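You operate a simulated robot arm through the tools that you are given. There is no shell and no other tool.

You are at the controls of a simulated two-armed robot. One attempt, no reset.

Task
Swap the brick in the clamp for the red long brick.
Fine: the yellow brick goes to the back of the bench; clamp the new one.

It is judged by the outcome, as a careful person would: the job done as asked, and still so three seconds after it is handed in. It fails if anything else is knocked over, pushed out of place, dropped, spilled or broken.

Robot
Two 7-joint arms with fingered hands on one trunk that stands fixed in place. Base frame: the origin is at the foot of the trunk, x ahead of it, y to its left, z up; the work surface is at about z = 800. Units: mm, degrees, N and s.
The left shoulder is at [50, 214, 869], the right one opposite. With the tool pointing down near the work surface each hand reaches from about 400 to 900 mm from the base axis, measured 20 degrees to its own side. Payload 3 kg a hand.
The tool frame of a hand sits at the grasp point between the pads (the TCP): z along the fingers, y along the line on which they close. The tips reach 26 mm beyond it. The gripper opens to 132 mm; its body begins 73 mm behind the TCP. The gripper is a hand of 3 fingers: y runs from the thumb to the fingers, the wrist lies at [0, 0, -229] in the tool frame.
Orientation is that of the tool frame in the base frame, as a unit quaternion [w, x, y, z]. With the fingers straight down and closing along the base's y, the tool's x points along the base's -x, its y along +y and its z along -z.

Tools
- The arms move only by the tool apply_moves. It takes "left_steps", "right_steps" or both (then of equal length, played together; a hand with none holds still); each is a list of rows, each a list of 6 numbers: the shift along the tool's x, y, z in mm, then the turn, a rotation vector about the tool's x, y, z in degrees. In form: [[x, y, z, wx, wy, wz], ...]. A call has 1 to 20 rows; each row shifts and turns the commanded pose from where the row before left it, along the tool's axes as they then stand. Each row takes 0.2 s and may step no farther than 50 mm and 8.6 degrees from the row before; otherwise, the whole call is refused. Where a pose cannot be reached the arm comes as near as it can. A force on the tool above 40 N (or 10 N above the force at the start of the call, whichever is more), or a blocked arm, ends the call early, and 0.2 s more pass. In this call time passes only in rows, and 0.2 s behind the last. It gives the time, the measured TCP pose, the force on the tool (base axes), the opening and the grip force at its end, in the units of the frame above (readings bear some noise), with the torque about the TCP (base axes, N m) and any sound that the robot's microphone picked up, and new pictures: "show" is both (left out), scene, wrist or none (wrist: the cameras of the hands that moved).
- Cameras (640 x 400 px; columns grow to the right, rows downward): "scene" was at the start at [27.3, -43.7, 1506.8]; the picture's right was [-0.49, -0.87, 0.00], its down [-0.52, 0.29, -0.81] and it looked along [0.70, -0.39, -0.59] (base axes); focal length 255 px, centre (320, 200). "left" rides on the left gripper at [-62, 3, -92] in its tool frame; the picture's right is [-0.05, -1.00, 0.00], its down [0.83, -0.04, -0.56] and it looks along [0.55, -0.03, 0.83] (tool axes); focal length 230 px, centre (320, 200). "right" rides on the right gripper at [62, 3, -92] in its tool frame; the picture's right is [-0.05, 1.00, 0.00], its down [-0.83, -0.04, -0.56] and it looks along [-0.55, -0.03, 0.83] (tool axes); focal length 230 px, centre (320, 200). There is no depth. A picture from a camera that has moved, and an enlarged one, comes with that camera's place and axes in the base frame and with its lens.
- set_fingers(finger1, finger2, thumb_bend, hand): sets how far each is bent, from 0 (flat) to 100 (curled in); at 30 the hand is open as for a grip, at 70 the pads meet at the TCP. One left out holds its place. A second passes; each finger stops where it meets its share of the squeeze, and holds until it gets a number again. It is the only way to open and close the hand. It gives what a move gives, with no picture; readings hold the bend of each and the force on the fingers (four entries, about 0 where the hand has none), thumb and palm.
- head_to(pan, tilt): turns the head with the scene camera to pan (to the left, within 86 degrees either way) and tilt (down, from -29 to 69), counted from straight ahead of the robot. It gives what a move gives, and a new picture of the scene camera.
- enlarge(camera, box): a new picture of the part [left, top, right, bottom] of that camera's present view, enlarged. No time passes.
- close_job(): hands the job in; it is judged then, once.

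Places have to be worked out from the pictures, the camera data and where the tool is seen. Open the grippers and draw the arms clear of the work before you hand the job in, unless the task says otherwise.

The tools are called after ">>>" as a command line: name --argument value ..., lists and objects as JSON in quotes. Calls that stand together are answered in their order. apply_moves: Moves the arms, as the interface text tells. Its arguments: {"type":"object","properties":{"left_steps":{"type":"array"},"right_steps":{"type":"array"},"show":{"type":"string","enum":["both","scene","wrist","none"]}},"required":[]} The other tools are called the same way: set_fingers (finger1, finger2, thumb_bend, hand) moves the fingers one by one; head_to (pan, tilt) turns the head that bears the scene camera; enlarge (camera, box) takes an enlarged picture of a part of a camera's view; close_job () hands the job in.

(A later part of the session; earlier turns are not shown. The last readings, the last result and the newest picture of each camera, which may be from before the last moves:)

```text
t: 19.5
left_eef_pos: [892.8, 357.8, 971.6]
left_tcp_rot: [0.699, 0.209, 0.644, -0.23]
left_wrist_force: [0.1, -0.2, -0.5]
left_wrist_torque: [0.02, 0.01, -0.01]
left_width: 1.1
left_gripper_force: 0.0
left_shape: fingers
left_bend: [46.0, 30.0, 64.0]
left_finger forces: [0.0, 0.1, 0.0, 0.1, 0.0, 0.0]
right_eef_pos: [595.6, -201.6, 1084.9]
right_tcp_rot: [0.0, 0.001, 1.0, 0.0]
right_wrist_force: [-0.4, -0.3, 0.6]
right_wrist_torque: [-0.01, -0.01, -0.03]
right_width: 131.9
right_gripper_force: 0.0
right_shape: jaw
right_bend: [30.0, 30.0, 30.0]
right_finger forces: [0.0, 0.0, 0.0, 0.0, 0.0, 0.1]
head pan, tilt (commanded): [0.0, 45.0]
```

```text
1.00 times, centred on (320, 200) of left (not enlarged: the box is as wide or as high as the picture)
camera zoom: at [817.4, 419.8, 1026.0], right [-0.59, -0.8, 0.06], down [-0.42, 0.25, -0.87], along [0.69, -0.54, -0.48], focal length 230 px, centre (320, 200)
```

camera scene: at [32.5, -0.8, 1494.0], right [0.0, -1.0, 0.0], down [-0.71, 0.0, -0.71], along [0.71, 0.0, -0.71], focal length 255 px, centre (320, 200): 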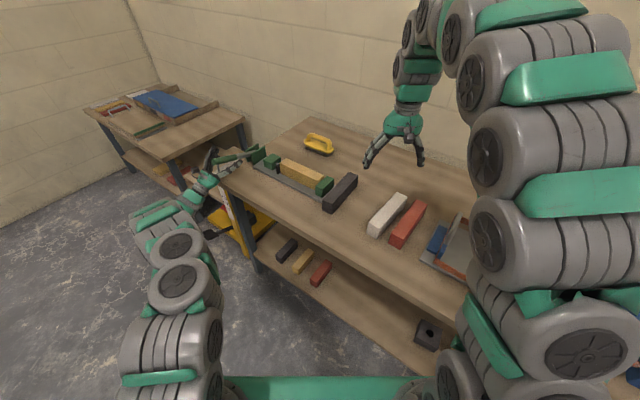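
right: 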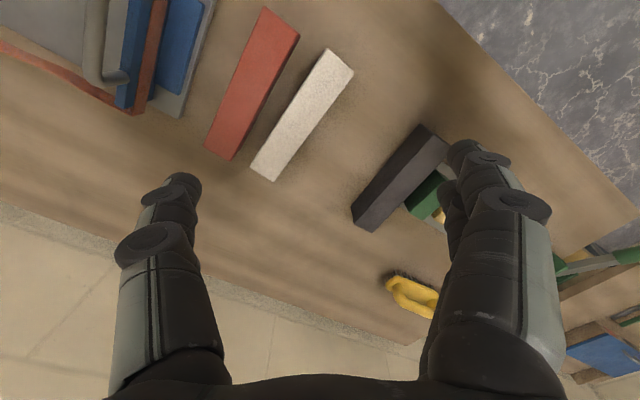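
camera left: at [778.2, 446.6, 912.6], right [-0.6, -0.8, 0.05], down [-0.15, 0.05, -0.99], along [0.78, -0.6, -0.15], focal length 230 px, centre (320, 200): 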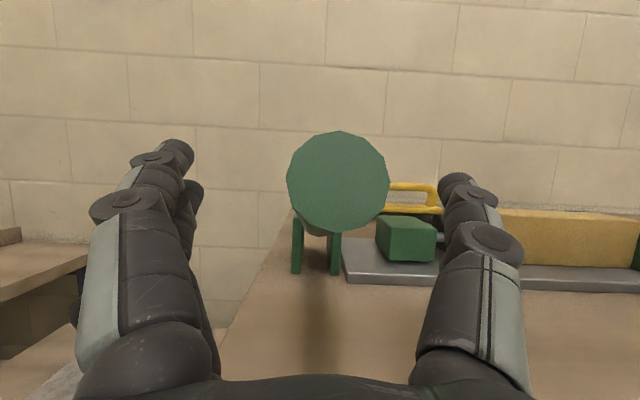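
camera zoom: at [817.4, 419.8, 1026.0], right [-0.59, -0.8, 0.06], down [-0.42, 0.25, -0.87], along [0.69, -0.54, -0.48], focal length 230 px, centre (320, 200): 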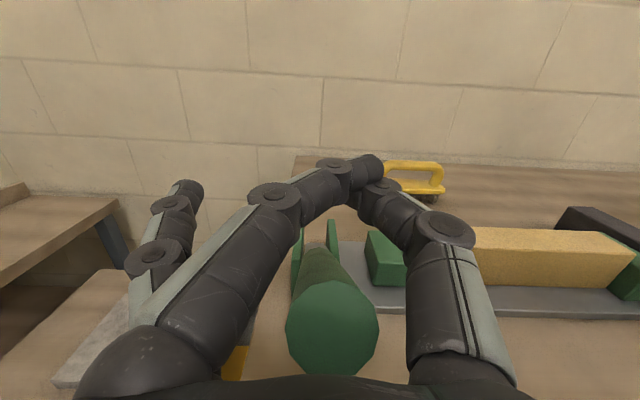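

The wrist force is now zero and the lever seems to hold at about 35° without support, while the thumb and finger 1 are hooked on each other. I'll curl the thumb while finger 1 opens first, then open the thumb.

>>> set_fingers --hand "left" --finger1 20 --finger2 20 --thumb_bend 78

>>> enlarge --camera "left" --box '[0, 0, 640, 400]'

>>> enlarge --camera "scene" --box '[185, 115, 295, 185]'

```text
t: 20.5
left_eef_pos: [892.4, 361.6, 972.6]
left_tcp_rot: [0.701, 0.207, 0.643, -0.228]
left_wrist_force: [-0.1, -0.6, -0.1]
left_wrist_torque: [0.02, -0.01, 0.02]
left_width: 0.0
left_gripper_force: 0.0
left_shape: fingers
left_bend: [75.0, 20.0, 77.0]
left_finger forces: [0.0, 0.0, 0.0, 0.1, 0.0, 0.0]
right_eef_pos: [597.1, -200.4, 1084.1]
right_tcp_rot: [0.0, 0.0, 1.0, -0.001]
right_wrist_force: [0.9, -0.3, 0.7]
right_wrist_torque: [0.0, 0.0, 0.01]
right_width: 132.2
right_gripper_force: 0.1
right_shape: jaw
right_bend: [30.0, 30.0, 30.0]
right_finger forces: [0.1, 0.1, 0.0, 0.1, 0.0, 0.0]
head pan, tilt (commanded): [0.0, 45.0]
```

```text
1.00 times, centred on (320, 200) of left (not enlarged: the box is as wide or as high as the picture)
camera zoom: at [816.5, 423.0, 1026.6], right [-0.59, -0.81, 0.06], down [-0.42, 0.25, -0.88], along [0.69, -0.54, -0.48], focal length 230 px, centre (320, 200)
```

zoom: 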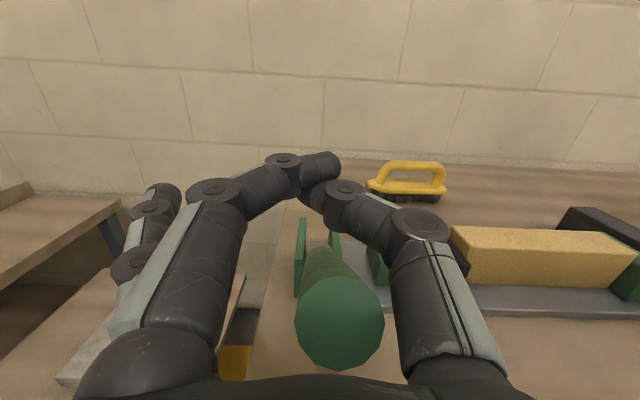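

```text
5.71 times, centred on (240, 150) of scene
camera zoom: at [32.5, -0.9, 1494.0], right [0.0, -1.0, 0.0], down [-0.71, 0.0, -0.71], along [0.71, 0.0, -0.71], focal length 1457 px, centre (777, 486)
```

zoom: 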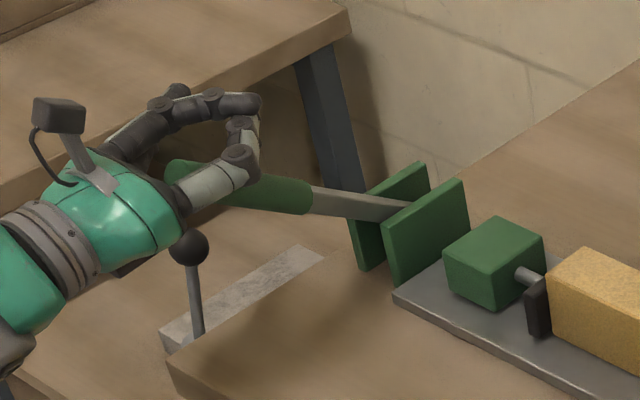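

The lever holds at about 34° with the hand off it. The fingers are still hooked, so I'll try the other order, with finger 1 curled while the thumb opens.

>>> set_fingers --hand "left" --finger1 90 --finger2 20 --thumb_bend 20

>>> enlarge --camera "left" --box '[0, 0, 640, 400]'

```text
t: 21.5
left_eef_pos: [892.9, 362.2, 973.6]
left_tcp_rot: [0.701, 0.207, 0.643, -0.228]
left_wrist_force: [0.2, 0.0, 0.3]
left_wrist_torque: [-0.02, -0.01, -0.02]
left_width: 0.0
left_gripper_force: 0.1
left_shape: fingers
left_bend: [75.0, 20.0, 72.0]
left_finger forces: [0.0, 0.1, 0.1, 0.0, 0.1, 0.1]
right_eef_pos: [598.3, -200.2, 1085.1]
right_tcp_rot: [0.001, 0.0, 1.0, 0.0]
right_wrist_force: [-0.7, 0.2, 0.1]
right_wrist_torque: [0.02, -0.01, -0.02]
right_width: 132.0
right_gripper_force: 0.2
right_shape: jaw
right_bend: [30.0, 30.0, 30.0]
right_finger forces: [0.0, 0.0, 0.0, 0.0, 0.0, 0.1]
head pan, tilt (commanded): [0.0, 45.0]
```

```text
1.00 times, centred on (320, 200) of left (not enlarged: the box is as wide or as high as the picture)
camera zoom: at [816.5, 423.0, 1026.6], right [-0.59, -0.81, 0.06], down [-0.42, 0.25, -0.88], along [0.69, -0.54, -0.48], focal length 230 px, centre (320, 200)
```

zoom: 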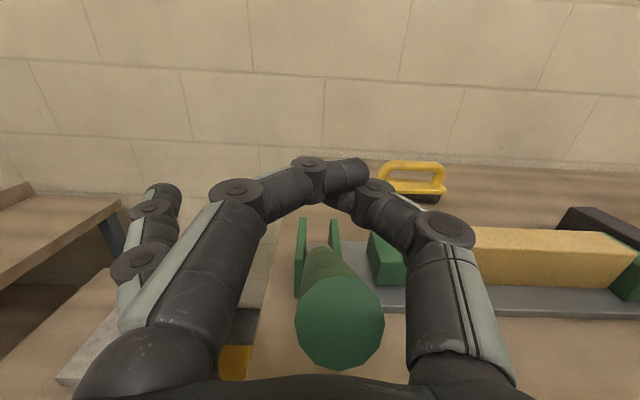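

Finger 1 and the thumb remain interlocked around their tips. I'll lift the hand straight up off the lever end and back away, so the fingers can be worked loose in free air.

>>> apply_moves --left_steps '[[-20, 0, 0, 0, 0, 0], [-20, 0, 0, 0, 0, 0], [-20, 0, 0, 0, 0, 0], [0, 0, -40, 0, 0, 0], [0, 0, -40, 0, 0, 0], [0, 0, -40, 0, 0, 0]]' --show "both"

>>> enlarge --camera "scene" --box '[165, 105, 295, 185]'

```text
t: 22.9
left_eef_pos: [790.5, 433.1, 1020.0]
left_tcp_rot: [0.7, 0.208, 0.643, -0.23]
left_wrist_force: [-1.0, 0.9, 0.3]
left_wrist_torque: [0.03, 0.02, 0.01]
left_width: 0.1
left_gripper_force: 0.1
left_shape: fingers
left_bend: [75.0, 20.0, 73.0]
left_finger forces: [0.0, 0.0, 0.0, 0.0, 0.0, 0.0]
right_eef_pos: [596.9, -201.4, 1085.7]
right_tcp_rot: [0.0, -0.001, 1.0, -0.001]
right_wrist_force: [-0.5, 0.4, 0.4]
right_wrist_torque: [0.02, -0.05, 0.0]
right_width: 131.9
right_gripper_force: 0.0
right_shape: jaw
right_bend: [30.0, 30.0, 30.0]
right_finger forces: [0.0, 0.1, 0.0, 0.0, 0.1, 0.0]
head pan, tilt (commanded): [0.0, 45.0]
camera scene: at [32.5, -1.0, 1494.0], right [0.0, -1.0, 0.0], down [-0.71, 0.0, -0.71], along [0.71, 0.0, -0.71], focal length 255 px, centre (320, 200)
camera left: at [714.6, 493.9, 1073.7], right [-0.59, -0.81, 0.06], down [-0.42, 0.25, -0.87], along [0.69, -0.54, -0.48], focal length 230 px, centre (320, 200)
```

scene: 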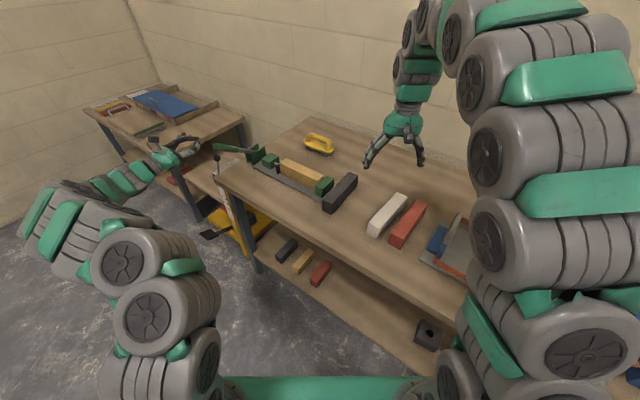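
left: 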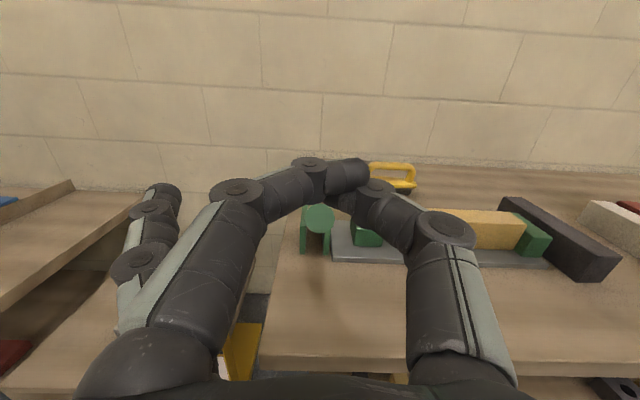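

```text
4.92 times, centred on (230, 145) of scene
camera zoom: at [32.5, -1.0, 1494.0], right [0.0, -1.0, 0.0], down [-0.71, 0.0, -0.71], along [0.71, 0.0, -0.71], focal length 1256 px, centre (763, 471)
```

zoom: 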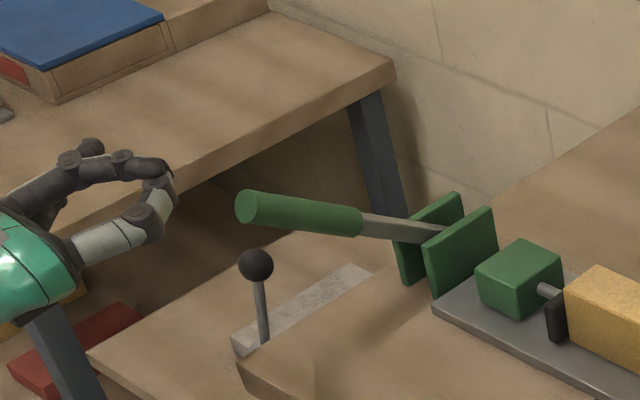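

The hand is clear and the lever is staying up by itself at about 35°. Next, curl finger 1 and the thumb fully so their tips can slip past each other.

>>> set_fingers --hand "left" --finger1 100 --finger2 20 --thumb_bend 100

>>> enlarge --camera "left" --box '[80, 60, 560, 360]'

```text
t: 23.9
left_eef_pos: [790.6, 432.5, 1020.8]
left_tcp_rot: [0.701, 0.208, 0.642, -0.229]
left_wrist_force: [-0.2, 0.9, 0.0]
left_wrist_torque: [0.04, -0.04, -0.01]
left_width: 8.8
left_gripper_force: 0.0
left_shape: fingers
left_bend: [91.0, 20.0, 91.0]
left_finger forces: [0.1, 0.0, 0.0, 0.0, 0.0, 0.0]
right_eef_pos: [598.3, -201.1, 1085.4]
right_tcp_rot: [0.0, 0.0, 1.0, 0.0]
right_wrist_force: [-0.6, 0.0, 0.1]
right_wrist_torque: [-0.01, -0.03, 0.0]
right_width: 131.9
right_gripper_force: 0.1
right_shape: jaw
right_bend: [30.0, 30.0, 30.0]
right_finger forces: [0.0, 0.1, 0.0, 0.0, 0.0, 0.1]
head pan, tilt (commanded): [0.0, 45.0]
```

```text
1.33 times, centred on (320, 210) of left
camera zoom: at [714.8, 494.1, 1074.3], right [-0.59, -0.81, 0.06], down [-0.42, 0.25, -0.88], along [0.69, -0.54, -0.48], focal length 307 px, centre (320, 187)
```

zoom: 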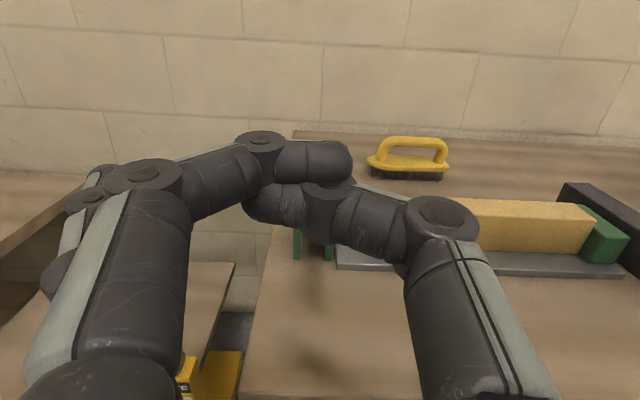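

With both fully curled, finger 1 lies outside the thumb. I'll open finger 1 on its own while the thumb stays curled.

>>> set_fingers --hand "left" --finger1 10

>>> enlarge --camera "left" --box '[80, 60, 560, 360]'

```text
t: 24.9
left_eef_pos: [790.1, 432.2, 1021.0]
left_tcp_rot: [0.7, 0.208, 0.643, -0.229]
left_wrist_force: [-0.3, 0.0, 0.8]
left_wrist_torque: [-0.01, 0.01, 0.0]
left_width: 58.8
left_gripper_force: 0.0
left_shape: fingers
left_bend: [10.0, 20.0, 100.0]
left_finger forces: [0.0, 0.1, 0.0, 0.0, 0.0, 0.0]
right_eef_pos: [597.2, -199.6, 1085.1]
right_tcp_rot: [0.0, 0.0, 1.0, 0.0]
right_wrist_force: [-1.0, 0.0, 0.9]
right_wrist_torque: [-0.04, 0.01, 0.0]
right_width: 131.9
right_gripper_force: 0.1
right_shape: jaw
right_bend: [30.0, 30.0, 30.0]
right_finger forces: [0.1, 0.1, 0.0, 0.0, 0.0, 0.1]
head pan, tilt (commanded): [0.0, 45.0]
```

```text
1.33 times, centred on (320, 210) of left
camera zoom: at [714.9, 494.0, 1074.3], right [-0.59, -0.81, 0.06], down [-0.42, 0.25, -0.88], along [0.69, -0.54, -0.48], focal length 307 px, centre (320, 187)
```

zoom: 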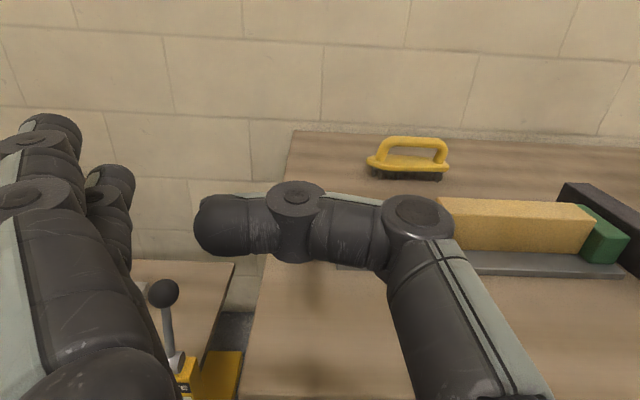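

The fingers are free. The fully curled thumb makes a crossbar parallel to the hinge axis, and the open fingers stay out of the way, so it can hook under the lever. I'll lower the hand in front of the bench while tilting it 20° upward.

>>> apply_moves --left_steps '[[42.8, 0, -3.7, 0, -5, 0], [42.3, 0, -7.5, 0, -5, 0], [41.5, 0, -11.1, 0, -5, 0], [40.4, 0, -14.7, 0, -5, 0]]' --show "both"

>>> enlarge --camera "scene" --box '[165, 115, 295, 195]'

```text
t: 25.9
left_eef_pos: [791.3, 431.6, 849.7]
left_tcp_rot: [0.802, 0.164, 0.511, -0.261]
left_wrist_force: [-0.3, 0.3, 0.1]
left_wrist_torque: [-0.03, -0.01, -0.05]
left_width: 58.7
left_gripper_force: 0.0
left_shape: fingers
left_bend: [10.0, 20.0, 100.0]
left_finger forces: [0.1, 0.0, 0.0, 0.0, 0.0, 0.0]
right_eef_pos: [597.5, -202.2, 1085.9]
right_tcp_rot: [0.0, 0.0, 1.0, 0.0]
right_wrist_force: [0.2, 0.0, -0.6]
right_wrist_torque: [-0.01, 0.01, 0.0]
right_width: 132.0
right_gripper_force: 0.2
right_shape: jaw
right_bend: [30.0, 30.0, 30.0]
right_finger forces: [0.0, 0.0, 0.1, 0.0, 0.0, 0.1]
head pan, tilt (commanded): [0.0, 45.0]
camera scene: at [32.6, -0.9, 1494.0], right [0.0, -1.0, 0.0], down [-0.71, 0.0, -0.71], along [0.71, 0.0, -0.71], focal length 255 px, centre (320, 200)
camera left: at [705.6, 500.3, 868.7], right [-0.6, -0.8, 0.05], down [-0.15, 0.05, -0.99], along [0.78, -0.6, -0.15], focal length 230 px, centre (320, 200)
```

scene: 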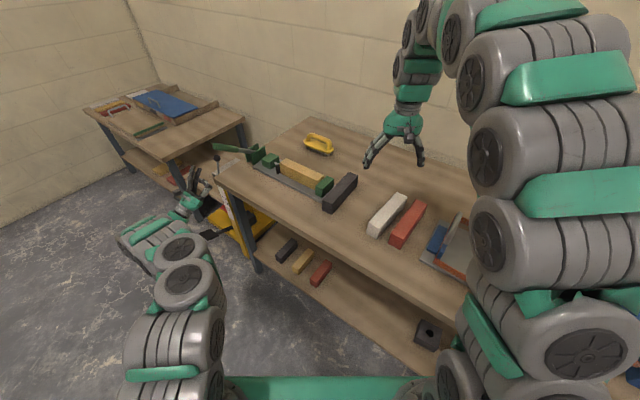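
left: 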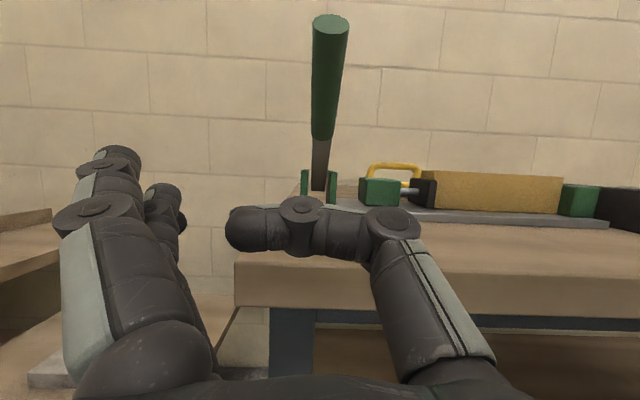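

```text
4.92 times, centred on (230, 155) of scene
camera zoom: at [32.6, -0.9, 1494.0], right [0.0, -1.0, 0.0], down [-0.71, 0.0, -0.71], along [0.71, 0.0, -0.71], focal length 1256 px, centre (763, 422)
```

zoom: 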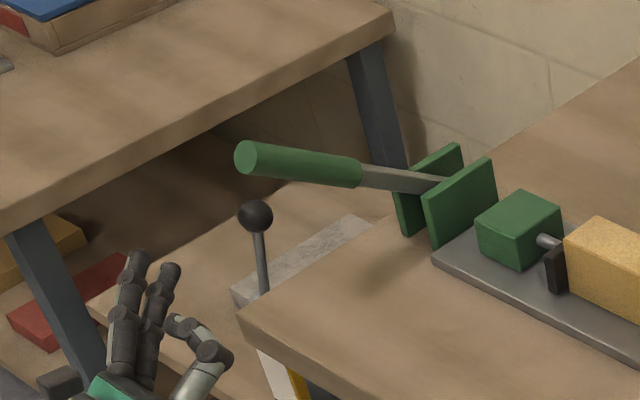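

The lever is centred above the curled thumb and still standing at about 33°. I'll move in under it along the tool axis.

>>> apply_moves --left_steps '[[0.4, 0, 39.7, 0, 0, 0], [0.4, 0, 39.7, 0, 0, 0], [0.4, 0, 39.7, 0, 0, 0]]' --show "wrist"

>>> enlarge --camera "scene" --box '[165, 115, 295, 195]'

```text
t: 26.7
left_eef_pos: [878.8, 371.2, 899.6]
left_tcp_rot: [0.801, 0.164, 0.512, -0.262]
left_wrist_force: [-0.4, -0.2, 0.1]
left_wrist_torque: [0.03, -0.01, 0.01]
left_width: 58.9
left_gripper_force: 0.1
left_shape: fingers
left_bend: [10.0, 20.0, 100.0]
left_finger forces: [0.1, 0.0, 0.0, 0.0, 0.1, 0.0]
right_eef_pos: [598.6, -200.9, 1086.2]
right_tcp_rot: [0.001, 0.0, 1.0, 0.0]
right_wrist_force: [-0.2, 0.7, -0.8]
right_wrist_torque: [0.0, -0.02, 0.03]
right_width: 132.0
right_gripper_force: 0.0
right_shape: jaw
right_bend: [30.0, 30.0, 30.0]
right_finger forces: [0.0, 0.0, 0.1, 0.1, 0.1, 0.0]
head pan, tilt (commanded): [0.0, 45.0]
camera left: at [792.9, 440.2, 915.9], right [-0.6, -0.8, 0.05], down [-0.15, 0.05, -0.99], along [0.78, -0.6, -0.15], focal length 230 px, centre (320, 200)
```

left: 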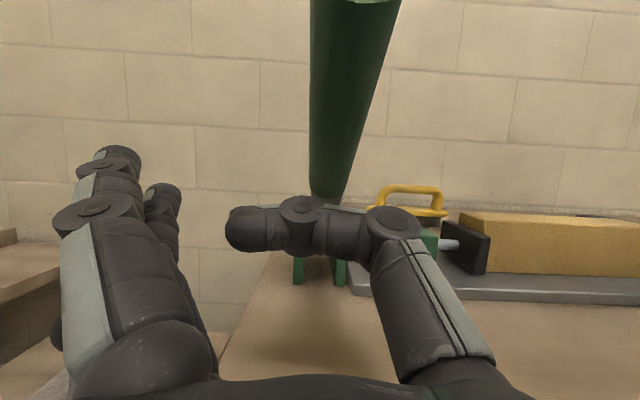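

```text
4.92 times, centred on (230, 155) of scene
camera zoom: at [32.5, -0.9, 1494.0], right [0.0, -1.0, 0.0], down [-0.71, 0.0, -0.71], along [0.71, 0.0, -0.71], focal length 1256 px, centre (763, 422)
```

zoom: 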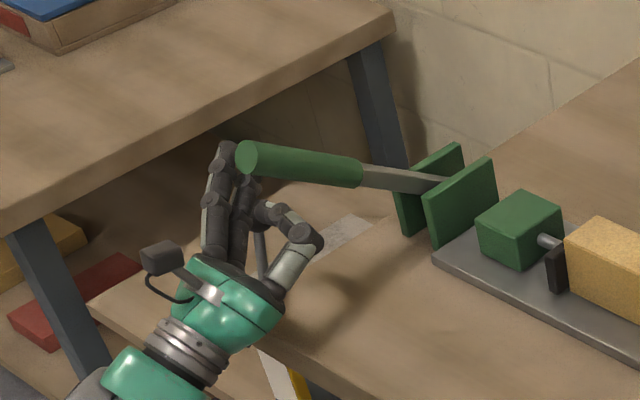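

The rod is now under the grip and no contact is registered yet. Next I push the lever up along its arc, turning the hand gradually, and check partway.

>>> apply_moves --left_steps '[[-7.8, -2, 19.9, 0, 0, 0], [-10, 0, 14.6, 0, 5, 0], [-9.6, 0, 14.9, 0, 5, 0], [-9.1, 0, 15.3, 0, 5, 0], [-8.4, 0, 15.7, 0, 5, 0]]' --show "wrist"

>>> enlarge --camera "scene" --box '[175, 95, 305, 175]'

```text
t: 27.9
left_eef_pos: [926.8, 334.8, 967.2]
left_tcp_rot: [0.7, 0.208, 0.643, -0.229]
left_wrist_force: [0.5, -0.5, 0.2]
left_wrist_torque: [-0.01, 0.0, -0.02]
left_width: 59.0
left_gripper_force: 0.3
left_shape: fingers
left_bend: [10.0, 20.0, 100.0]
left_finger forces: [0.0, 0.0, 0.1, 0.1, 0.2, 0.0]
right_eef_pos: [597.8, -201.1, 1084.9]
right_tcp_rot: [0.0, -0.001, 1.0, 0.001]
right_wrist_force: [-0.1, -0.6, 0.0]
right_wrist_torque: [0.01, -0.01, 0.01]
right_width: 132.0
right_gripper_force: 0.1
right_shape: jaw
right_bend: [30.0, 30.0, 30.0]
right_finger forces: [0.0, 0.1, 0.0, 0.0, 0.0, 0.0]
head pan, tilt (commanded): [0.0, 45.0]
camera left: at [850.0, 395.6, 1022.2], right [-0.59, -0.81, 0.05], down [-0.42, 0.25, -0.88], along [0.69, -0.54, -0.48], focal length 230 px, centre (320, 200)
```

left: 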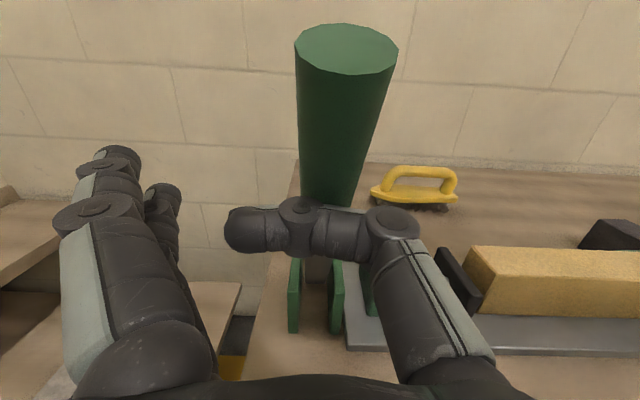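

```text
4.92 times, centred on (240, 135) of scene
camera zoom: at [32.5, -0.9, 1494.0], right [0.0, -1.0, 0.0], down [-0.71, 0.0, -0.71], along [0.71, 0.0, -0.71], focal length 1256 px, centre (714, 520)
```

zoom: 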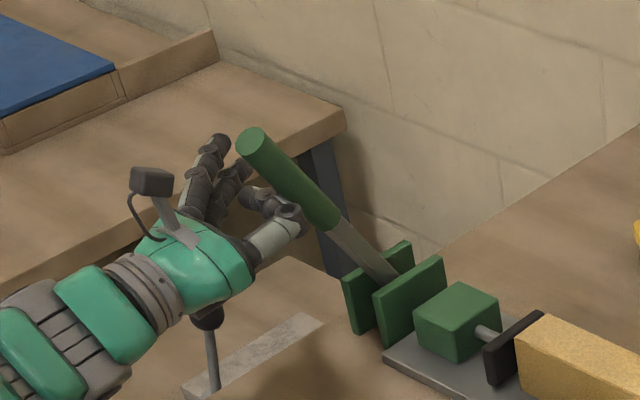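

That works: the lever is at roughly 60° with almost no force, and the carriage is retracting. I'll carry on up to about vertical.

>>> apply_moves --left_steps '[[-7.9, 0, 16, 0, 5, 0], [-7.3, 0, 16.3, 0, 5, 0], [-6.7, 0, 16.6, 0, 5, 0]]' --show "wrist"

>>> enlarge --camera "scene" --box '[175, 95, 305, 175]'

>>> enlarge --camera "scene" --box '[245, 140, 345, 202]'

```text
t: 28.7
left_eef_pos: [964.7, 304.6, 989.2]
left_tcp_rot: [0.611, 0.236, 0.729, -0.2]
left_wrist_force: [-0.3, -0.8, 0.2]
left_wrist_torque: [0.02, 0.0, -0.06]
left_width: 58.7
left_gripper_force: 0.0
left_shape: fingers
left_bend: [10.0, 20.0, 100.0]
left_finger forces: [0.0, 0.1, 0.0, 0.0, 0.0, 0.0]
right_eef_pos: [597.8, -201.5, 1085.2]
right_tcp_rot: [0.0, 0.0, 1.0, 0.0]
right_wrist_force: [0.6, 0.7, 0.4]
right_wrist_torque: [0.0, 0.0, -0.02]
right_width: 131.9
right_gripper_force: 0.0
right_shape: jaw
right_bend: [30.0, 30.0, 30.0]
right_finger forces: [0.0, 0.0, 0.0, 0.1, 0.0, 0.0]
head pan, tilt (commanded): [0.0, 45.0]
camera left: at [903.2, 355.3, 1066.7], right [-0.58, -0.81, 0.06], down [-0.59, 0.37, -0.72], along [0.56, -0.45, -0.69], focal length 230 px, centre (320, 200)
```

left: 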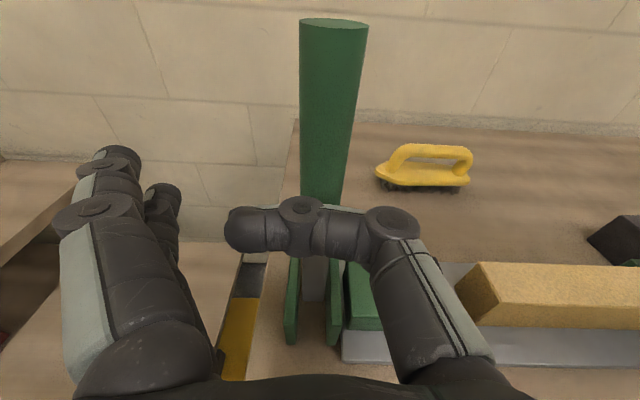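

```text
4.92 times, centred on (240, 135) of scene
camera zoom: at [32.5, -0.9, 1494.0], right [0.0, -1.0, 0.0], down [-0.71, 0.0, -0.71], along [0.71, 0.0, -0.71], focal length 1256 px, centre (714, 520)
```

zoom: 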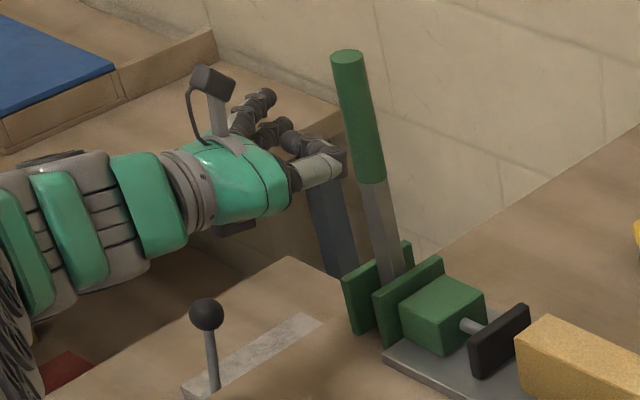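

```text
6.40 times, centred on (295, 171) of scene
camera zoom: at [32.5, -0.9, 1494.0], right [0.0, -1.0, 0.0], down [-0.71, 0.0, -0.71], along [0.71, 0.0, -0.71], focal length 1632 px, centre (480, 386)
```

zoom: 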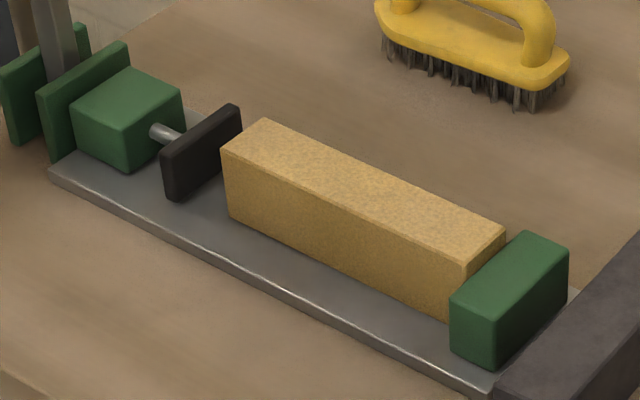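

The lever has snapped to its open stop at about 90° and stays there, and the pad is about 20 mm clear of the yellow brick. I'll pull the left hand straight back out of the way and look over the back of the bench.

>>> apply_moves --left_steps '[[0, 0, -40, 0, 0, 0], [0, 0, -40, 0, 0, 0], [0, 0, -45, 0, 0, 0], [0, 0, -45, 0, 0, 0], [0, 0, -45, 0, 0, 0]]' --show "none"

>>> head_to --pan -25 --tilt 32

```text
t: 29.9
left_eef_pos: [793.3, 426.4, 1027.5]
left_tcp_rot: [0.611, 0.236, 0.729, -0.2]
left_wrist_force: [-0.4, 0.0, -0.2]
left_wrist_torque: [-0.01, 0.01, 0.02]
left_width: 58.6
left_gripper_force: 0.0
left_shape: fingers
left_bend: [10.0, 20.0, 100.0]
left_finger forces: [0.0, 0.0, 0.0, 0.0, 0.0, 0.0]
right_eef_pos: [598.4, -200.6, 1085.4]
right_tcp_rot: [0.0, 0.0, 1.0, 0.0]
right_wrist_force: [0.3, -0.1, -0.5]
right_wrist_torque: [0.02, -0.02, 0.02]
right_width: 132.1
right_gripper_force: 0.0
right_shape: jaw
right_bend: [30.0, 30.0, 30.0]
right_finger forces: [0.0, 0.0, 0.0, 0.0, 0.1, 0.0]
head pan, tilt (commanded): [0.0, 45.0]
```

```text
t: 30.8
left_eef_pos: [793.7, 426.9, 1026.6]
left_tcp_rot: [0.611, 0.236, 0.729, -0.2]
left_wrist_force: [-0.1, 0.1, -0.6]
left_wrist_torque: [0.03, 0.02, 0.04]
left_width: 58.7
left_gripper_force: 0.0
left_shape: fingers
left_bend: [10.0, 20.0, 100.0]
left_finger forces: [0.1, 0.0, 0.1, 0.0, 0.0, 0.0]
right_eef_pos: [598.1, -201.3, 1084.5]
right_tcp_rot: [0.0, 0.0, 1.0, 0.0]
right_wrist_force: [0.2, -0.4, 0.4]
right_wrist_torque: [-0.01, -0.01, 0.01]
right_width: 131.8
right_gripper_force: 0.0
right_shape: jaw
right_bend: [30.0, 30.0, 30.0]
right_finger forces: [0.1, 0.1, 0.1, 0.1, 0.0, 0.1]
head pan, tilt (commanded): [-25.0, 32.0]
camera scene: at [32.4, -38.7, 1513.5], right [-0.42, -0.91, 0.0], down [-0.48, 0.22, -0.85], along [0.77, -0.36, -0.53], focal length 255 px, centre (320, 200)
```

scene: 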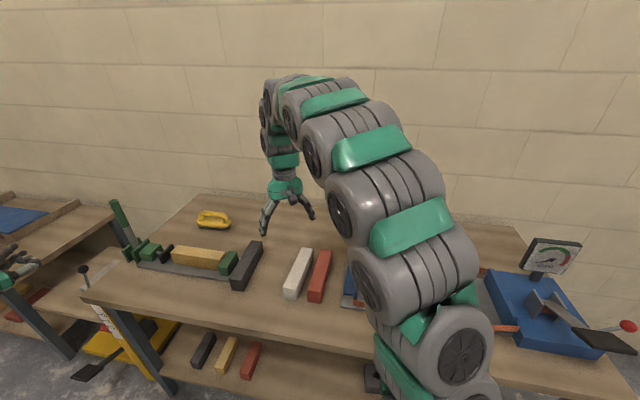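

The bench's back edge lies around 1080–1120 mm out along its depth axis, and the strip behind the red and white bricks looks free. I'll turn the right hand to close across the yellow brick's width and tilt it 20° along the brick for reach.

>>> apply_moves --right_steps '[[0, 0, 0, 0, 0, -7.714], [0, 0, 0, 0, 0, -7.714], [0, 0, 0, 0, 0, -7.714], [0, 0, 0, 0, 0, -7.714], [0, 0, 0, 0, 0, -7.714], [0, 0, 0, 0, 0, -7.714], [0, 0, 0, 0, 0, -7.714], [0, 0, 0, 0, -6.667, 0], [0, 0, 0, 0, -6.667, 0], [0, 0, 0, 0, -6.667, 0]]' --show "both"

```text
t: 33.0
left_eef_pos: [793.5, 427.6, 1027.3]
left_tcp_rot: [0.612, 0.234, 0.729, -0.199]
left_wrist_force: [0.3, -0.1, 0.8]
left_wrist_torque: [-0.02, 0.01, 0.02]
left_width: 58.7
left_gripper_force: 0.0
left_shape: fingers
left_bend: [10.0, 20.0, 100.0]
left_finger forces: [0.0, 0.1, 0.1, 0.0, 0.0, 0.0]
right_eef_pos: [597.4, -200.7, 1086.3]
right_tcp_rot: [0.156, -0.447, 0.877, 0.079]
right_wrist_force: [0.2, 0.0, -1.2]
right_wrist_torque: [0.0, 0.04, 0.01]
right_width: 132.0
right_gripper_force: 0.1
right_shape: jaw
right_bend: [30.0, 30.0, 30.0]
right_finger forces: [0.0, 0.0, 0.1, 0.0, 0.0, 0.1]
head pan, tilt (commanded): [-25.0, 32.0]
camera scene: at [32.4, -38.8, 1513.5], right [-0.42, -0.91, 0.0], down [-0.48, 0.22, -0.85], along [0.77, -0.36, -0.53], focal length 255 px, centre (320, 200)
camera right: at [541.9, -271.7, 1151.0], right [-0.78, 0.63, 0.02], down [0.38, 0.45, 0.81], along [0.5, 0.64, -0.59], focal length 230 px, centre (320, 200)
```

scene: 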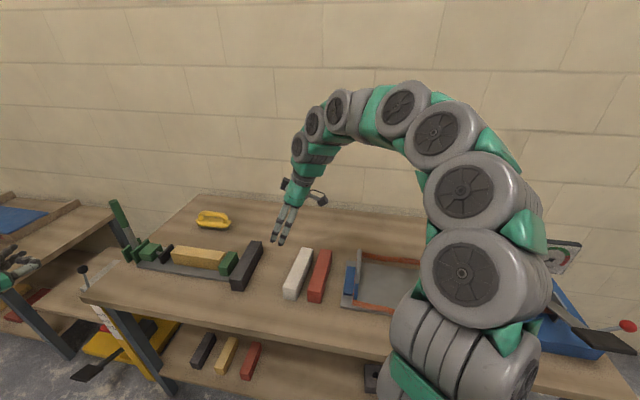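
right: 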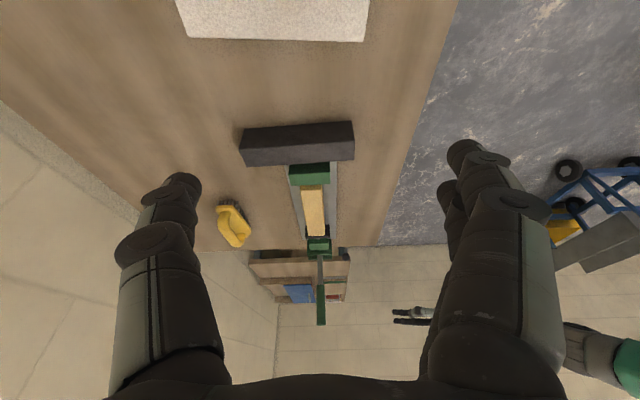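

The hand's axes check out. Next I translate to about 120 mm above the yellow brick along the tilted tool axis.

>>> apply_moves --right_steps '[[-32.5, -4.3, 29.3, 0, 0, 0], [-32.5, -4.3, 29.3, 0, 0, 0], [-32.5, -4.3, 29.3, 0, 0, 0], [-32.5, -4.3, 29.3, 0, 0, 0], [-32.5, -4.3, 29.3, 0, 0, 0], [-32.5, -4.3, 29.3, 0, 0, 0], [-32.5, -4.3, 29.3, 0, 0, 0], [-32.5, -4.3, 29.3, 0, 0, 0]]' --show "both"

```text
t: 34.8
left_eef_pos: [792.9, 427.6, 1027.2]
left_tcp_rot: [0.611, 0.235, 0.729, -0.2]
left_wrist_force: [-0.3, 0.2, 0.2]
left_wrist_torque: [0.01, 0.0, -0.03]
left_width: 58.8
left_gripper_force: 0.1
left_shape: fingers
left_bend: [10.0, 20.0, 100.0]
left_finger forces: [0.1, 0.0, 0.0, 0.1, 0.0, 0.0]
right_eef_pos: [815.0, 42.4, 953.6]
right_tcp_rot: [0.156, -0.447, 0.877, 0.079]
right_wrist_force: [-0.8, 0.7, -0.1]
right_wrist_torque: [-0.02, -0.03, 0.01]
right_width: 132.0
right_gripper_force: 0.1
right_shape: jaw
right_bend: [30.0, 30.0, 30.0]
right_finger forces: [0.1, 0.1, 0.1, 0.0, 0.1, 0.1]
head pan, tilt (commanded): [-25.0, 32.0]
camera scene: at [32.4, -38.7, 1513.5], right [-0.42, -0.91, 0.0], down [-0.48, 0.22, -0.85], along [0.77, -0.36, -0.53], focal length 255 px, centre (320, 200)
camera right: at [759.9, -28.6, 1019.0], right [-0.78, 0.63, 0.02], down [0.38, 0.45, 0.81], along [0.5, 0.63, -0.59], focal length 230 px, centre (320, 200)
```

scene: 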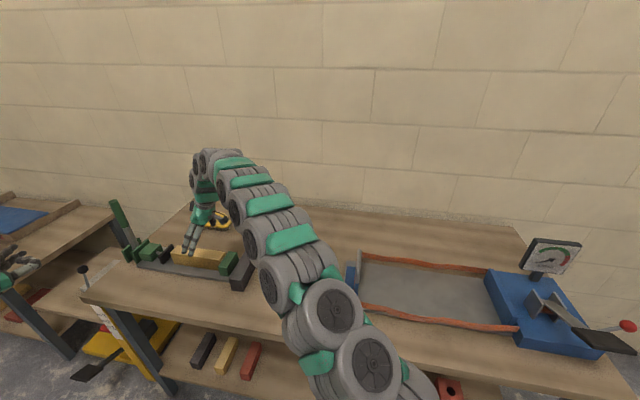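
right: 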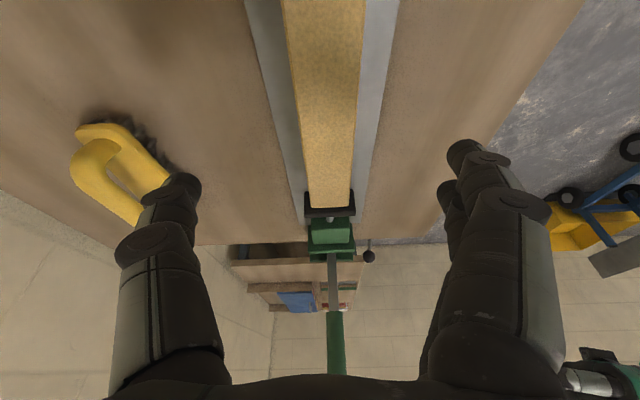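

The brick is centred between the fingers to within a few millimetres, and the brush is about 60 mm clear of the thumb. I'll go down along the tool axis until the pads are beside the brick.

>>> apply_moves --right_steps '[[0, 1, 39.2, 0, 0, 0], [0, 1, 39.2, 0, 0, 0], [0, 1, 39.2, 0, 0, 0]]' --show "both"

>>> enlarge --camera "scene" --box '[100, 180, 290, 300]'

```text
t: 35.6
left_eef_pos: [793.7, 427.4, 1026.9]
left_tcp_rot: [0.611, 0.235, 0.729, -0.199]
left_wrist_force: [0.9, 0.0, -0.8]
left_wrist_torque: [-0.01, -0.02, -0.03]
left_width: 59.0
left_gripper_force: 0.1
left_shape: fingers
left_bend: [10.0, 20.0, 100.0]
left_finger forces: [0.0, 0.0, 0.0, 0.1, 0.0, 0.0]
right_eef_pos: [837.4, 78.1, 844.2]
right_tcp_rot: [0.155, -0.447, 0.877, 0.08]
right_wrist_force: [0.5, -0.2, 0.0]
right_wrist_torque: [0.02, 0.02, -0.01]
right_width: 132.0
right_gripper_force: 0.1
right_shape: jaw
right_bend: [30.0, 30.0, 30.0]
right_finger forces: [0.1, 0.1, 0.1, 0.0, 0.0, 0.0]
head pan, tilt (commanded): [-25.0, 32.0]
camera scene: at [32.4, -38.7, 1513.5], right [-0.42, -0.91, 0.0], down [-0.48, 0.22, -0.85], along [0.77, -0.36, -0.53], focal length 255 px, centre (320, 200)
camera right: at [781.5, 6.4, 909.1], right [-0.78, 0.63, 0.02], down [0.38, 0.45, 0.81], along [0.5, 0.63, -0.59], focal length 230 px, centre (320, 200)
```

scene: 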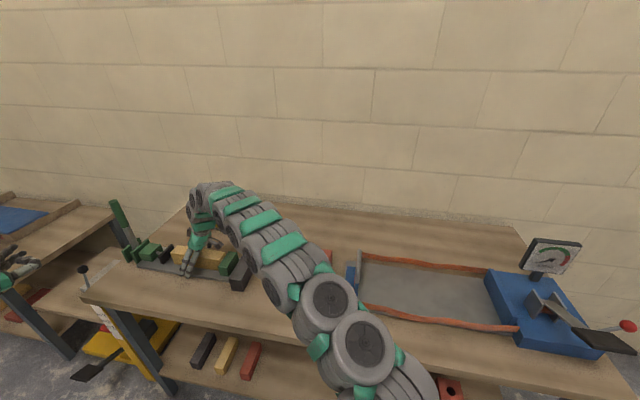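
right: 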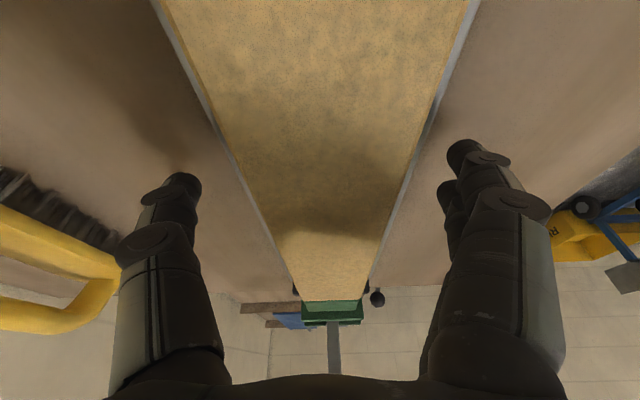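

```text
3.33 times, centred on (195, 240) of scene
camera zoom: at [32.4, -38.7, 1513.5], right [-0.42, -0.91, 0.0], down [-0.48, 0.22, -0.85], along [0.77, -0.36, -0.53], focal length 850 px, centre (737, 67)
```

zoom: 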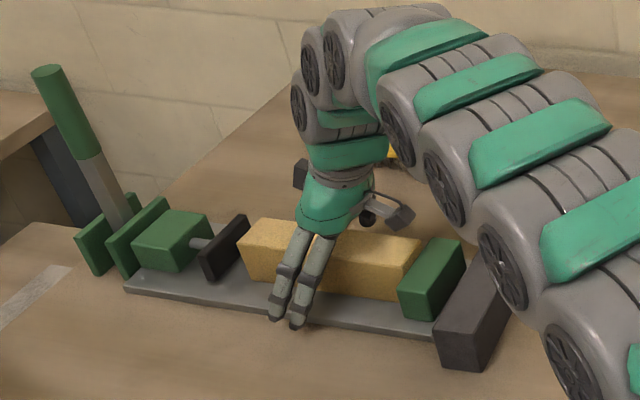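

The pads straddle the yellow brick midway along its length. I'll close on it now.

>>> set_fingers --hand "right" --finger1 85 --finger2 85 --thumb_bend 85

>>> enlarge --camera "scene" --box '[100, 180, 290, 300]'

>>> enlarge --camera "right" --box '[0, 0, 640, 400]'

```text
t: 36.6
left_eef_pos: [793.2, 426.6, 1027.9]
left_tcp_rot: [0.611, 0.236, 0.729, -0.2]
left_wrist_force: [0.8, 0.4, -0.5]
left_wrist_torque: [0.02, -0.01, 0.01]
left_width: 58.9
left_gripper_force: 0.0
left_shape: fingers
left_bend: [10.0, 20.0, 100.0]
left_finger forces: [0.0, 0.0, 0.1, 0.0, 0.0, 0.0]
right_eef_pos: [836.4, 78.1, 843.7]
right_tcp_rot: [0.155, -0.447, 0.877, 0.078]
right_wrist_force: [0.9, 9.9, -4.1]
right_wrist_torque: [0.3, 0.24, 0.48]
right_width: 54.5
right_gripper_force: 22.8
right_shape: fingers
right_bend: [42.0, 53.0, 69.0]
right_finger forces: [11.4, 15.8, 0.0, 0.1, 18.9, 0.1]
head pan, tilt (commanded): [-25.0, 32.0]
```

```text
3.33 times, centred on (195, 240) of scene
camera zoom: at [32.5, -38.6, 1513.5], right [-0.42, -0.91, 0.0], down [-0.48, 0.22, -0.85], along [0.77, -0.36, -0.53], focal length 850 px, centre (737, 67)
```

zoom: 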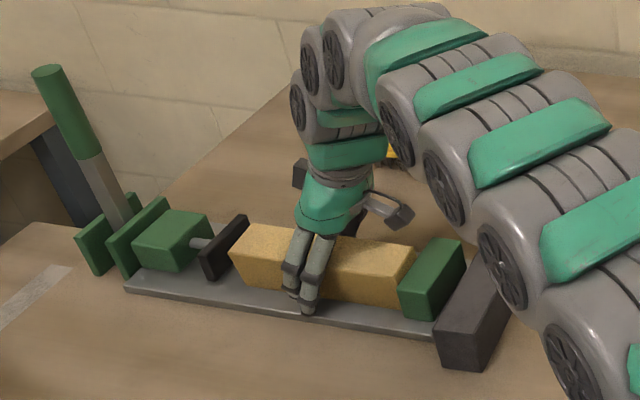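

```text
1.00 times, centred on (320, 200) of right (not enlarged: the box is as wide or as high as the picture)
camera zoom: at [781.6, 7.1, 909.8], right [-0.78, 0.63, 0.02], down [0.38, 0.45, 0.81], along [0.5, 0.64, -0.59], focal length 230 px, centre (320, 200)
```

zoom: 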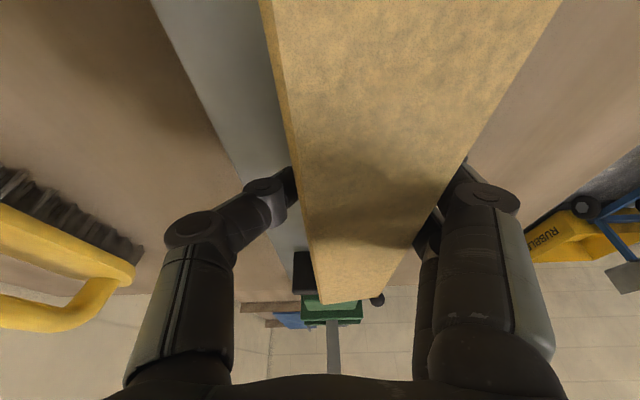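

Closing pushed the brick slightly toward the front, but it is held at about 23 N. I'll lift it straight up in small steps and check the hold.

>>> apply_moves --right_steps '[[-5, 0, -14, 0, 0, 0], [-5, 0, -14, 0, 0, 0], [-10.3, 0, -28.2, 0, 0, 0], [-10.3, 0, -28.2, 0, 0, 0]]' --show "both"

>>> enlarge --camera "scene" --box '[100, 170, 290, 290]'

```text
t: 37.6
left_eef_pos: [793.2, 426.0, 1028.0]
left_tcp_rot: [0.611, 0.236, 0.728, -0.201]
left_wrist_force: [0.2, 0.0, 0.0]
left_wrist_torque: [-0.02, 0.0, 0.03]
left_width: 58.6
left_gripper_force: 0.1
left_shape: fingers
left_bend: [10.0, 20.0, 100.0]
left_finger forces: [0.0, 0.0, 0.0, 0.0, 0.0, 0.0]
right_eef_pos: [834.2, 73.8, 932.8]
right_tcp_rot: [0.154, -0.446, 0.878, 0.078]
right_wrist_force: [-0.8, 0.6, -8.3]
right_wrist_torque: [-0.01, -0.14, 0.02]
right_width: 41.9
right_gripper_force: 22.0
right_shape: fingers
right_bend: [49.0, 51.0, 70.0]
right_finger forces: [6.7, 16.0, 0.1, 0.0, 21.3, 0.0]
head pan, tilt (commanded): [-25.0, 32.0]
camera scene: at [32.5, -38.7, 1513.5], right [-0.42, -0.91, 0.0], down [-0.48, 0.22, -0.85], along [0.77, -0.36, -0.53], focal length 255 px, centre (320, 200)
camera right: at [779.1, 3.2, 998.9], right [-0.78, 0.63, 0.02], down [0.38, 0.45, 0.81], along [0.5, 0.63, -0.59], focal length 230 px, centre (320, 200)
```

scene: 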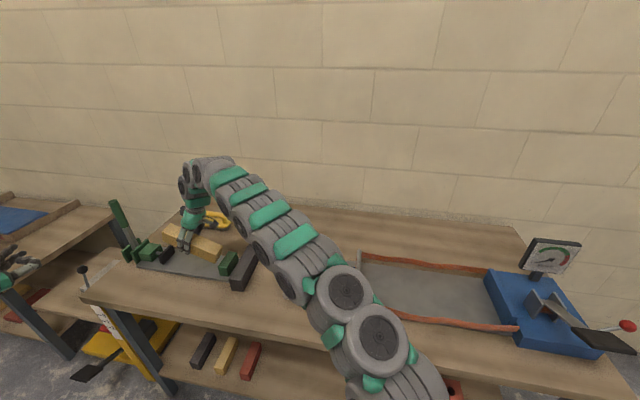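
right: 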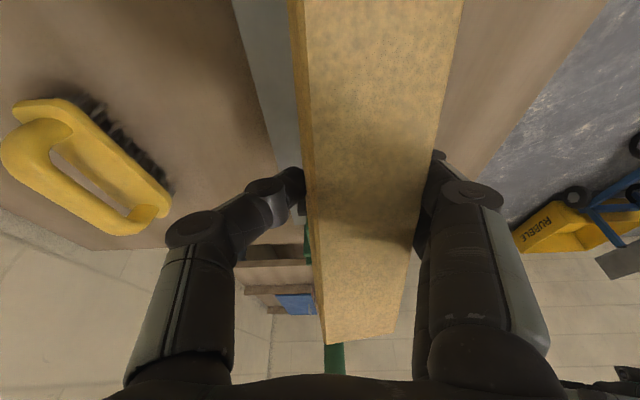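

```text
3.33 times, centred on (195, 230) of scene
camera zoom: at [32.5, -38.7, 1513.5], right [-0.42, -0.91, 0.0], down [-0.48, 0.22, -0.85], along [0.77, -0.36, -0.53], focal length 850 px, centre (737, 100)
```

zoom: 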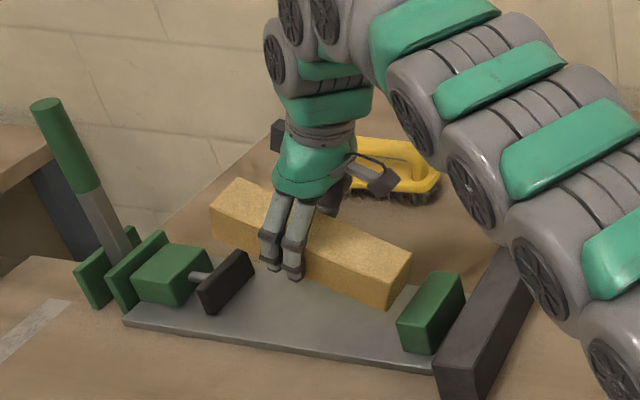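

The yellow brick is held, weighs about 8 N, and has swung parallel to the palm with its left end up. I'll bring it up and toward the front first, then across above the black brick, with plenty of height.

>>> apply_moves --right_steps '[[-9.8, 29.7, -26.7, 0, 0, 0], [-9.8, 29.7, -26.7, 0, 0, 0], [33.8, -6, -16.6, 0, 0, 0], [33.8, -6, -16.6, 0, 0, 0], [33.8, -6, -16.6, 0, 0, 0], [33.8, -6, -16.6, 0, 0, 0], [33.8, -6, -16.6, 0, 0, 0]]' --show "both"

```text
t: 39.2
left_eef_pos: [793.3, 426.3, 1027.7]
left_tcp_rot: [0.612, 0.235, 0.728, -0.2]
left_wrist_force: [-0.3, -1.0, 0.5]
left_wrist_torque: [-0.03, 0.01, -0.01]
left_width: 58.8
left_gripper_force: 0.0
left_shape: fingers
left_bend: [10.0, 20.0, 100.0]
left_finger forces: [0.0, 0.0, 0.1, 0.0, 0.1, 0.1]
right_eef_pos: [701.6, -58.2, 1010.0]
right_tcp_rot: [0.155, -0.448, 0.877, 0.079]
right_wrist_force: [0.1, -0.5, -8.0]
right_wrist_torque: [-0.03, -0.14, -0.01]
right_width: 42.1
right_gripper_force: 21.4
right_shape: fingers
right_bend: [49.0, 51.0, 71.0]
right_finger forces: [6.7, 15.4, 0.1, 0.1, 21.0, 0.0]
head pan, tilt (commanded): [-25.0, 32.0]
camera scene: at [32.4, -38.8, 1513.5], right [-0.42, -0.91, 0.0], down [-0.48, 0.22, -0.85], along [0.77, -0.36, -0.53], focal length 255 px, centre (320, 200)
camera right: at [646.6, -130.2, 1076.0], right [-0.78, 0.63, 0.02], down [0.38, 0.45, 0.81], along [0.5, 0.64, -0.59], focal length 230 px, centre (320, 200)
```

scene: 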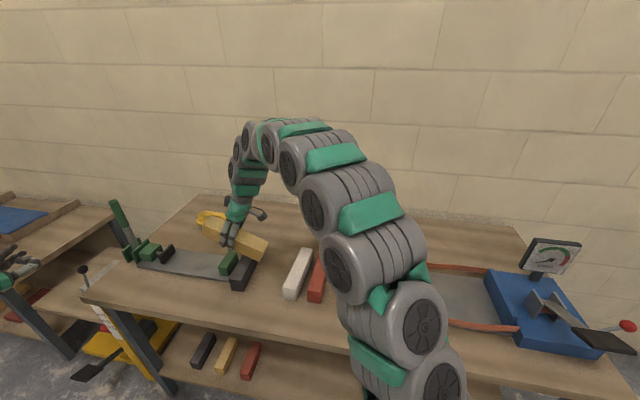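
right: 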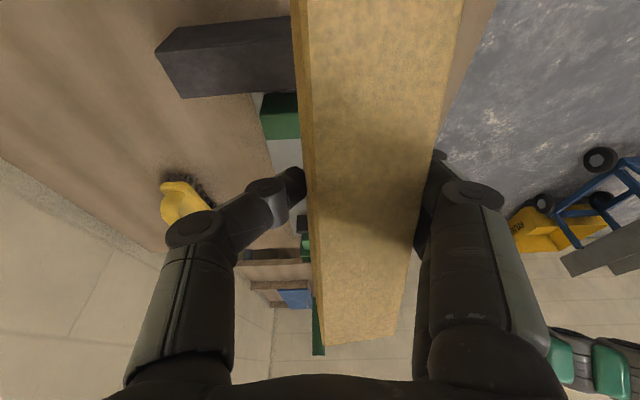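

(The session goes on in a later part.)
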